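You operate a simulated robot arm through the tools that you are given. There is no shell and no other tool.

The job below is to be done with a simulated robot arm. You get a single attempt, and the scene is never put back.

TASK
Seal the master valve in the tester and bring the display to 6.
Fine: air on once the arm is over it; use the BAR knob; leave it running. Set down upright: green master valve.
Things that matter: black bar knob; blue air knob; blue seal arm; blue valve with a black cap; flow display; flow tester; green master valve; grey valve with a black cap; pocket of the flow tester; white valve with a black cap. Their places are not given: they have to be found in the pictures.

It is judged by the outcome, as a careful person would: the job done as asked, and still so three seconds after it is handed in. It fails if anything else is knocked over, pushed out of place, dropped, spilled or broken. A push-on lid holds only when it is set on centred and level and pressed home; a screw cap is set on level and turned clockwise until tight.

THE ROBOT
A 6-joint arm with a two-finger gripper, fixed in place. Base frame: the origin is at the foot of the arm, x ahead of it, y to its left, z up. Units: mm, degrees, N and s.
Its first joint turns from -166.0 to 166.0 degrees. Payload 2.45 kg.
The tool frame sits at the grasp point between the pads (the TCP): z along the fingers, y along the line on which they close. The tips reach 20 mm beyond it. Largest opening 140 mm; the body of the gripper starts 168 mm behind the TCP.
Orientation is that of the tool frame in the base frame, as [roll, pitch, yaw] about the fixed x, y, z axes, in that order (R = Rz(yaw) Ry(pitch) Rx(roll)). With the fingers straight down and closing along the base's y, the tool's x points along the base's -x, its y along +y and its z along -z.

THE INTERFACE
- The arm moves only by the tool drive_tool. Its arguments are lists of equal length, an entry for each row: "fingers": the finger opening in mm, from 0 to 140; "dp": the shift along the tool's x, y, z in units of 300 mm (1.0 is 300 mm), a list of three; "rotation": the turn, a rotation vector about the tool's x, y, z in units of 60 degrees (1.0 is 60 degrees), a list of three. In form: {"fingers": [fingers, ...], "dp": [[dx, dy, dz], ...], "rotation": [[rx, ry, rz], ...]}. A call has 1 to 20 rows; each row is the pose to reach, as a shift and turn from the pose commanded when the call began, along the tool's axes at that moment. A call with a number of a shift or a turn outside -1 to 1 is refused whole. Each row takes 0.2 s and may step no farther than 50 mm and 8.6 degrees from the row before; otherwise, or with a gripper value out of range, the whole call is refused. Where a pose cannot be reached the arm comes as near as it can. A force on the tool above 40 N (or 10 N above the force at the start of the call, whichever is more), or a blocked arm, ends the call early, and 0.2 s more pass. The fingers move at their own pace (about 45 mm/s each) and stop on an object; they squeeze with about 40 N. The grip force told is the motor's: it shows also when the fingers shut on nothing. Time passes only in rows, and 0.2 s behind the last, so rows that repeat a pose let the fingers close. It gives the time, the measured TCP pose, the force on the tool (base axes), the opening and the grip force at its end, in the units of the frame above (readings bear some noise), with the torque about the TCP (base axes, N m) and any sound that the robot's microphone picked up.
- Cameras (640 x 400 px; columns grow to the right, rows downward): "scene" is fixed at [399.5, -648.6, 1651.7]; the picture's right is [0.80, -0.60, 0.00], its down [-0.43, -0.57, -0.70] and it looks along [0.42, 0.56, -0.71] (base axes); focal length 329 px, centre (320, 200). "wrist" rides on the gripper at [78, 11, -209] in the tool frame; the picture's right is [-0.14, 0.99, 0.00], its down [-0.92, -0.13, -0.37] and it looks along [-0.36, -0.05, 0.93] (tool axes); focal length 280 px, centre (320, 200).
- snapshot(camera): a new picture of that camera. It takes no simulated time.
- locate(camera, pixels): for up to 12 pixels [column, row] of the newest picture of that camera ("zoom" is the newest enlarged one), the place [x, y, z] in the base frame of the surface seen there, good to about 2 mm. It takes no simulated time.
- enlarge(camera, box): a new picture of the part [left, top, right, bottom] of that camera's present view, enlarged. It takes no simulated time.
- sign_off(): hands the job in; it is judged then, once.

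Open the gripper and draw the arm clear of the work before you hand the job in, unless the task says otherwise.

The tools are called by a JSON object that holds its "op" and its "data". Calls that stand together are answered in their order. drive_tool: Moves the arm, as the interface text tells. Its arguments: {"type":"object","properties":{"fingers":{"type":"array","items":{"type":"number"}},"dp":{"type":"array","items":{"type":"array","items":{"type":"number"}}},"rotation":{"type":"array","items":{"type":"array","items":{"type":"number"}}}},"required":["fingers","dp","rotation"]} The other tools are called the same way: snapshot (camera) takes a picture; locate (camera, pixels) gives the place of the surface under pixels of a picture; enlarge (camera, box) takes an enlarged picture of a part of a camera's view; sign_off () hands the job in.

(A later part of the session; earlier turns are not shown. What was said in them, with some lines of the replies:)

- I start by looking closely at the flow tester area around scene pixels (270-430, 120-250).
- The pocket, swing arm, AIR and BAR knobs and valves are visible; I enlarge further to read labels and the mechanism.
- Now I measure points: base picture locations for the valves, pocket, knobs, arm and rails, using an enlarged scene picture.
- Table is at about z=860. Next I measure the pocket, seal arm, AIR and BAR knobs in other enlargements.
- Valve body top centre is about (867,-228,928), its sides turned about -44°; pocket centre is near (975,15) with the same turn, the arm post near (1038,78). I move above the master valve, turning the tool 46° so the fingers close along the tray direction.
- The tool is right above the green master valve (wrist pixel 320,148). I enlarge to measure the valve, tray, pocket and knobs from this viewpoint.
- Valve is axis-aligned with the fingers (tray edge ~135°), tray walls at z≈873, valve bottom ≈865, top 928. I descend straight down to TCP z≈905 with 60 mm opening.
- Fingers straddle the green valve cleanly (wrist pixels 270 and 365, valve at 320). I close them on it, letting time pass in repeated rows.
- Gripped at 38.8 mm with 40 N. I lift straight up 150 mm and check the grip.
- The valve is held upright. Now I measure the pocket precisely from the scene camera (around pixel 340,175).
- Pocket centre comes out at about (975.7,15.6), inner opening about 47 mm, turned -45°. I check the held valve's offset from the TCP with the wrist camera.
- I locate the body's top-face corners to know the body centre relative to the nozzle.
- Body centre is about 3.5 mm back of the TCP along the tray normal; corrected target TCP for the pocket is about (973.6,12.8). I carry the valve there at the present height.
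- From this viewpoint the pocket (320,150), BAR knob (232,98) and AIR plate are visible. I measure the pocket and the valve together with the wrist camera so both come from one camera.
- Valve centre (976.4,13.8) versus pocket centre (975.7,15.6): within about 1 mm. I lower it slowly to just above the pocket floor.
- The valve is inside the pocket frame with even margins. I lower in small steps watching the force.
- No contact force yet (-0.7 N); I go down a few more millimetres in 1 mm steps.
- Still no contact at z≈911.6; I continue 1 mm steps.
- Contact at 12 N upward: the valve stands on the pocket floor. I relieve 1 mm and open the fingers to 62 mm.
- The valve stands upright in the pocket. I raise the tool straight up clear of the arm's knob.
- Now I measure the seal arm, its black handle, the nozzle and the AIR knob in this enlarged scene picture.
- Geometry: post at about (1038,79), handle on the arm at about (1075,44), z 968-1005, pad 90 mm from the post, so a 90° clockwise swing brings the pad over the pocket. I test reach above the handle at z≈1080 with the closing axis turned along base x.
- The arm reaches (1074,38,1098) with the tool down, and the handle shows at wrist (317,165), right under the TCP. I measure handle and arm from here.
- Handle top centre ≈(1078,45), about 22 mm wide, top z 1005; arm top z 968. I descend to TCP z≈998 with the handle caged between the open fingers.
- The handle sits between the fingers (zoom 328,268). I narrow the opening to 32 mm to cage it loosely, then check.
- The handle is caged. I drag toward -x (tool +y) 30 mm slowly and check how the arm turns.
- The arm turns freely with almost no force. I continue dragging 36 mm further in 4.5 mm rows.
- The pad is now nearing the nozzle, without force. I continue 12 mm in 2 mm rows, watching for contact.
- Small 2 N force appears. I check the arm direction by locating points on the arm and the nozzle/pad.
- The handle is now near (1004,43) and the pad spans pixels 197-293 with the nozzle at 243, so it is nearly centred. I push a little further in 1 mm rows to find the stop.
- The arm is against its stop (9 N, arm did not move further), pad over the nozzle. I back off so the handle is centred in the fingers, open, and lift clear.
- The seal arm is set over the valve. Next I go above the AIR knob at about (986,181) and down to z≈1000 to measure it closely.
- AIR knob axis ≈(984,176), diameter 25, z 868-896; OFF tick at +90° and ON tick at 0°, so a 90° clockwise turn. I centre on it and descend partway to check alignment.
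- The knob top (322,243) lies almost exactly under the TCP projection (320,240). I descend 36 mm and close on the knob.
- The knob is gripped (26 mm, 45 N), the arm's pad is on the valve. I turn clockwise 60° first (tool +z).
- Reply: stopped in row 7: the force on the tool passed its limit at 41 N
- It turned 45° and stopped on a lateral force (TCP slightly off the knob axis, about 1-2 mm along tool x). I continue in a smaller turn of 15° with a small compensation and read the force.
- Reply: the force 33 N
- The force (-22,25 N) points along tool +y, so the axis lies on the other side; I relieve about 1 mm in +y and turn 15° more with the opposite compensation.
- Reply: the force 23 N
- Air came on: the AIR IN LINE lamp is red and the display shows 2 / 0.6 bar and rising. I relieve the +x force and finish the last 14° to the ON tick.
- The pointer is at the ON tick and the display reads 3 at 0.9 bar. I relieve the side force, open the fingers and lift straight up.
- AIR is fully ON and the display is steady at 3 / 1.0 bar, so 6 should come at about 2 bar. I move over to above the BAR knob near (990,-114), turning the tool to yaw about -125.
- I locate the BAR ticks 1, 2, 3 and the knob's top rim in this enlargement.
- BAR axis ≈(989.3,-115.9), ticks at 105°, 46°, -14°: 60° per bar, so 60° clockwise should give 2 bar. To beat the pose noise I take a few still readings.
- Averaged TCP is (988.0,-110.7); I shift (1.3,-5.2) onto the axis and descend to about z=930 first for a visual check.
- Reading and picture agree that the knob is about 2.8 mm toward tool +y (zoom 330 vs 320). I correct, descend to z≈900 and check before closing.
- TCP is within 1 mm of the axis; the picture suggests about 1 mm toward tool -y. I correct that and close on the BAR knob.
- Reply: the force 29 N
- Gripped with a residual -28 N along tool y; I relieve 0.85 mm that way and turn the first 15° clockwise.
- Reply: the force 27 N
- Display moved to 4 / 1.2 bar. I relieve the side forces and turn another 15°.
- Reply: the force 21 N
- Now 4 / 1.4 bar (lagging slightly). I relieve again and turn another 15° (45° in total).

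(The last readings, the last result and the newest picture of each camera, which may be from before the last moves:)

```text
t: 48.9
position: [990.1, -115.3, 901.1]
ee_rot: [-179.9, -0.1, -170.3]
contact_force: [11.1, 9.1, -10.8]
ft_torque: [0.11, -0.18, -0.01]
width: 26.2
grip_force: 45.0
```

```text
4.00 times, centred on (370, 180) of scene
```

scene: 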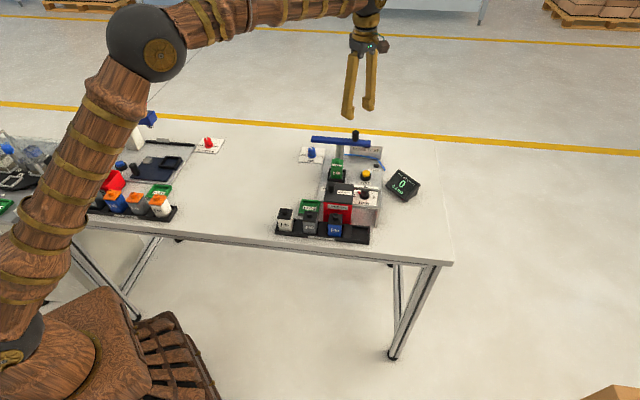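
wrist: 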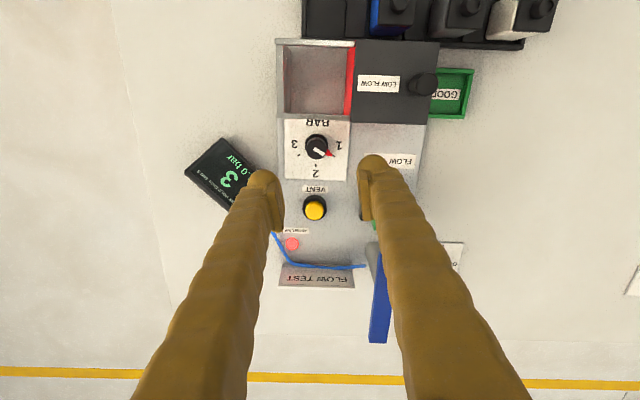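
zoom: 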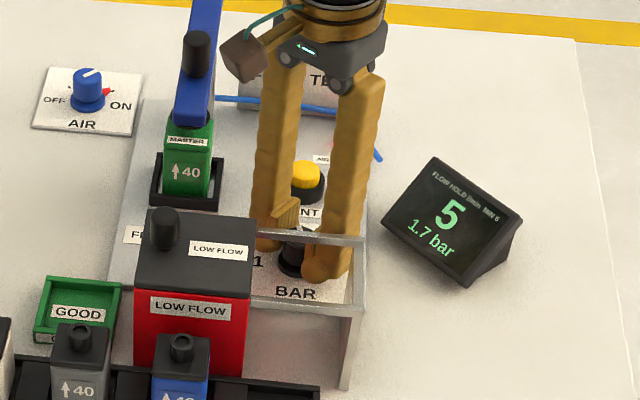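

5 / 1.7 bar at 45°. I relieve and turn the last 15° to 2 bar, holding to let the reading settle.

{"op": "drive_tool", "data": {"fingers": [15, 15, 15, 15, 15, 15, 15], "dp": [[-0.001, 0.0007, 0.0007], [-0.001, 0.0007, 0.0007], [-0.001, 0.0007, 0.0007], [-0.001, 0.0007, 0.0007], [-0.001, 0.0007, 0.0007], [-0.001, 0.0007, 0.0007], [-0.001, 0.0007, 0.0007]], "rotation": [[0, 0, 0], [0, 0, 0.125], [0, 0, 0.25], [0, 0, 0.25], [0, 0, 0.25], [0, 0, 0.25], [0, 0, 0.25]]}}

{"op": "enlarge", "data": {"camera": "scene", "box": [310, 130, 430, 230]}}

{"op": "enlarge", "data": {"camera": "wrist", "box": [240, 110, 400, 230]}}

```text
t: 50.5
position: [990.7, -115.1, 900.6]
ee_rot: [180.0, -0.1, 174.6]
contact_force: [-13.5, 9.6, -1.8]
ft_torque: [0.08, 0.25, 0.0]
width: 26.3
grip_force: 45.2
```

```text
4.00 times, centred on (370, 180) of scene
```

zoom: 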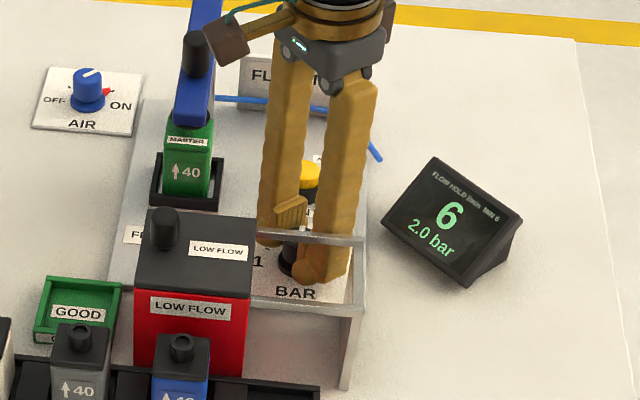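

```text
3.33 times, centred on (320, 170) of wrist
```

zoom: 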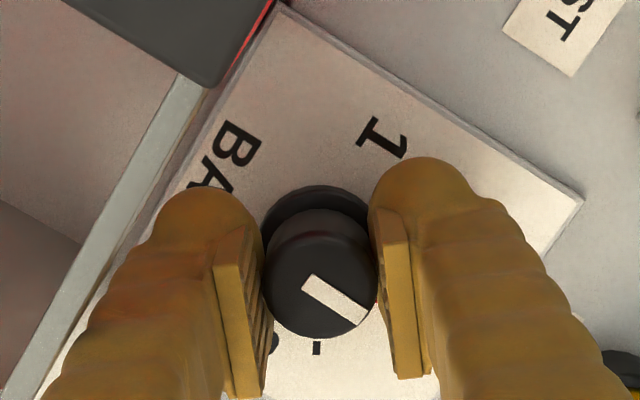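

Display reads 6 at 2.0 bar. I relieve the side force, open only to 36 mm (rail nearby) and lift straight up.

{"op": "drive_tool", "data": {"fingers": [15, 26, 32, 36, 36, 36, 36, 36, 36, 36], "dp": [[0.0014, 0.0008, 0], [0.0014, 0.0008, 0], [0.0014, 0.0008, 0], [0.0014, 0.0008, 0], [0.0014, 0.0008, 0], [0.0014, 0.0008, -0.03], [0.0014, 0.0008, -0.1], [0.0014, 0.0008, -0.22], [0.0014, 0.0008, -0.36], [0.0014, 0.0008, -0.5]], "rotation": [[0, 0, 0], [0, 0, 0], [0, 0, 0], [0, 0, 0], [0, 0, 0], [0, 0, 0], [0, 0, 0], [0, 0, 0], [0, 0, 0], [0, 0, 0]]}}

{"op": "enlarge", "data": {"camera": "scene", "box": [290, 110, 430, 230]}}

{"op": "snapshot", "data": {"camera": "wrist"}}

```text
t: 52.7
position: [989.6, -115.6, 1051.1]
ee_rot: [-180.0, 0.0, 174.8]
contact_force: [1.3, -0.3, -0.3]
ft_torque: [0.02, 0.0, 0.02]
width: 36.2
grip_force: 0.1
```

```text
3.33 times, centred on (360, 170) of scene
```

zoom: 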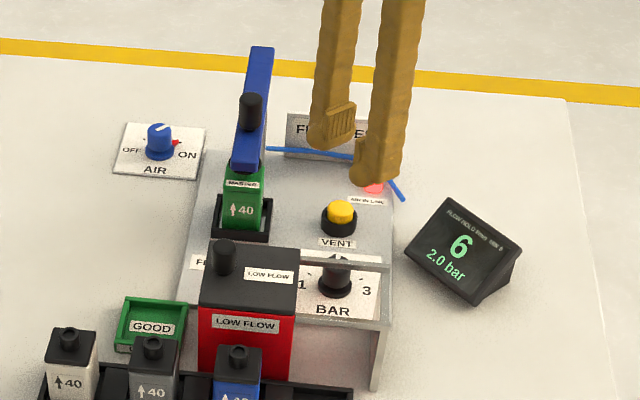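

```text
taken
```

wrist: 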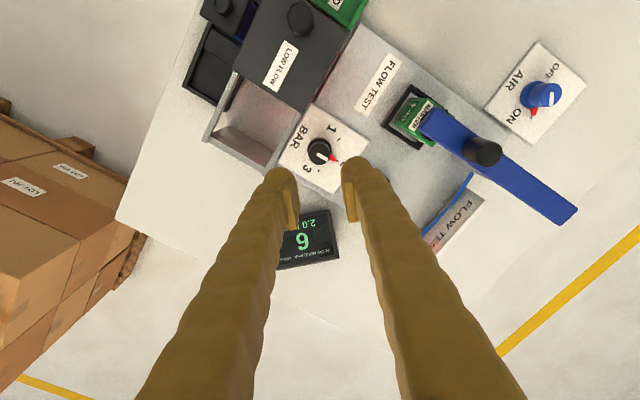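

Display holds 6 / 2.0 bar, knob pointer at the 2 tick. I rise and retract toward the base, opening the gripper.

{"op": "drive_tool", "data": {"fingers": [36, 36, 60, 80, 100, 100, 100, 100, 100, 100], "dp": [[0, 0, -0.12], [0, 0, -0.26], [0, 0, -0.4], [0.12, 0, -0.45], [0.26, 0, -0.45], [0.4, 0, -0.45], [0.54, 0, -0.45], [0.68, 0, -0.45], [0.8, 0, -0.45], [0.9, 0, -0.45]], "rotation": [[0, 0, 0], [0, 0, 0], [0, 0, 0], [0, 0, 0], [0, 0, 0], [0, 0, 0], [0, 0, 0], [0, 0, 0], [0, 0, 0], [0, 0, 0]]}}

{"op": "snapshot", "data": {"camera": "scene"}}

{"op": "enlarge", "data": {"camera": "scene", "box": [290, 110, 430, 230]}}

{"op": "enlarge", "data": {"camera": "scene", "box": [320, 135, 370, 185]}}

{"op": "enlarge", "data": {"camera": "scene", "box": [345, 165, 425, 215]}}

```text
t: 54.9
position: [719.8, -91.7, 1182.7]
ee_rot: [179.9, -0.1, 174.8]
contact_force: [-0.2, -0.4, -0.7]
ft_torque: [0.02, 0.05, 0.04]
width: 100.0
grip_force: 0.2
```

```text
taken
```

scene: 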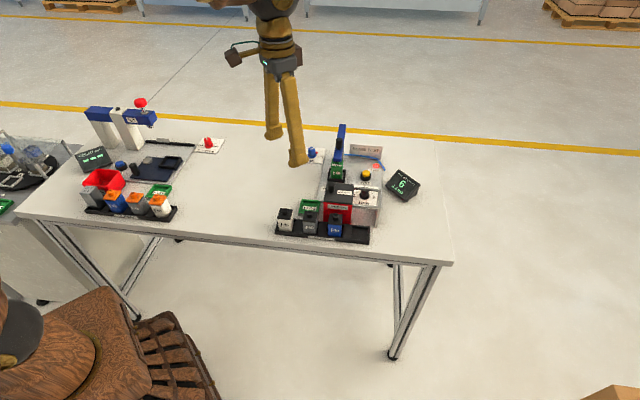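

```text
3.33 times, centred on (360, 170) of scene
```

zoom: 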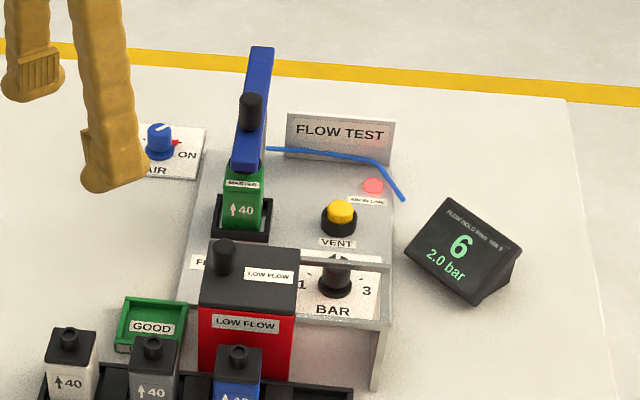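

```text
8.00 times, centred on (345, 160) of scene
```

zoom: 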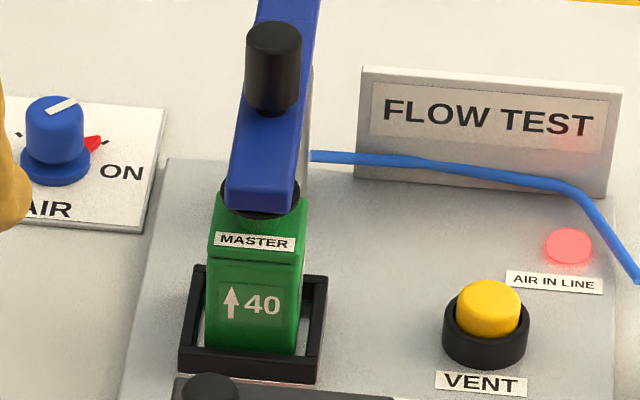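

```text
8.00 times, centred on (385, 190) of scene
```

zoom: 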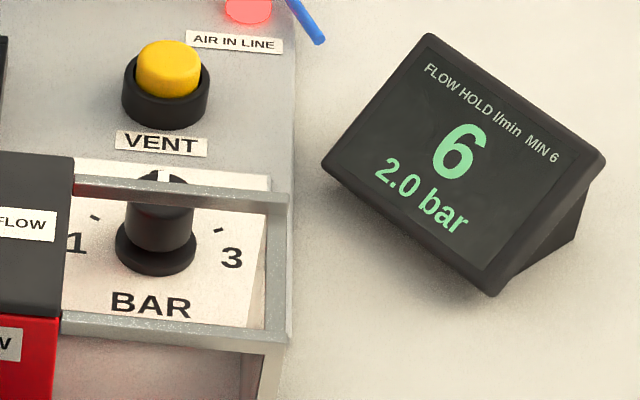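

The master valve is upright and sealed under the arm, air is on, and the display shows 6 / 2.0 bar. I let about 2 s pass to confirm it holds.

{"op": "drive_tool", "data": {"fingers": [100, 100, 100, 100, 100, 100, 100, 100, 100, 100], "dp": [[0, 0, 0], [0, 0, 0], [0, 0, 0], [0, 0, 0], [0, 0, 0], [0, 0, 0], [0, 0, 0], [0, 0, 0], [0, 0, 0], [0, 0, 0]], "rotation": [[0, 0, 0], [0, 0, 0], [0, 0, 0], [0, 0, 0], [0, 0, 0], [0, 0, 0], [0, 0, 0], [0, 0, 0], [0, 0, 0], [0, 0, 0]]}}

{"op": "enlarge", "data": {"camera": "scene", "box": [290, 110, 430, 230]}}

```text
t: 57.1
position: [718.9, -91.2, 1183.2]
ee_rot: [180.0, 0.0, 174.9]
contact_force: [0.0, -0.2, -0.7]
ft_torque: [-0.01, -0.01, 0.0]
width: 100.0
grip_force: 0.1
```

```text
3.33 times, centred on (360, 170) of scene
```

zoom: 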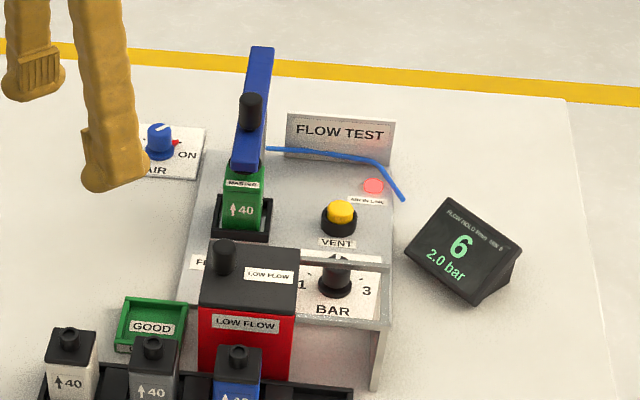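

The display is steady at 6 / 2.0 bar, the lamp is on, and the arm is clear with an open gripper. I hand the job in.

{"op": "sign_off", "data": {}}

```text
The job is handed in.
```

The green master valve is upright in the tester pocket with the seal arm over it. Air is on and still running, and the display held steady at 6 (2.0 bar) for over two seconds before I handed the job in.

- **Air:** I turned it on only after the arm was against its stop over the valve. The first turn of the AIR knob stopped partway on a force limit of about 41 N. I finished in smaller steps, and the pointer now sits at the ON tick.
- **Flow:** I used only the BAR knob to bring the display up to 6, and its pointer is at 2. It came up gradually from 3 and did not overshoot.
- **Everything else:** in the last pictures nothing else looked moved or knocked over. The gripper is open and the arm is drawn back from the work.
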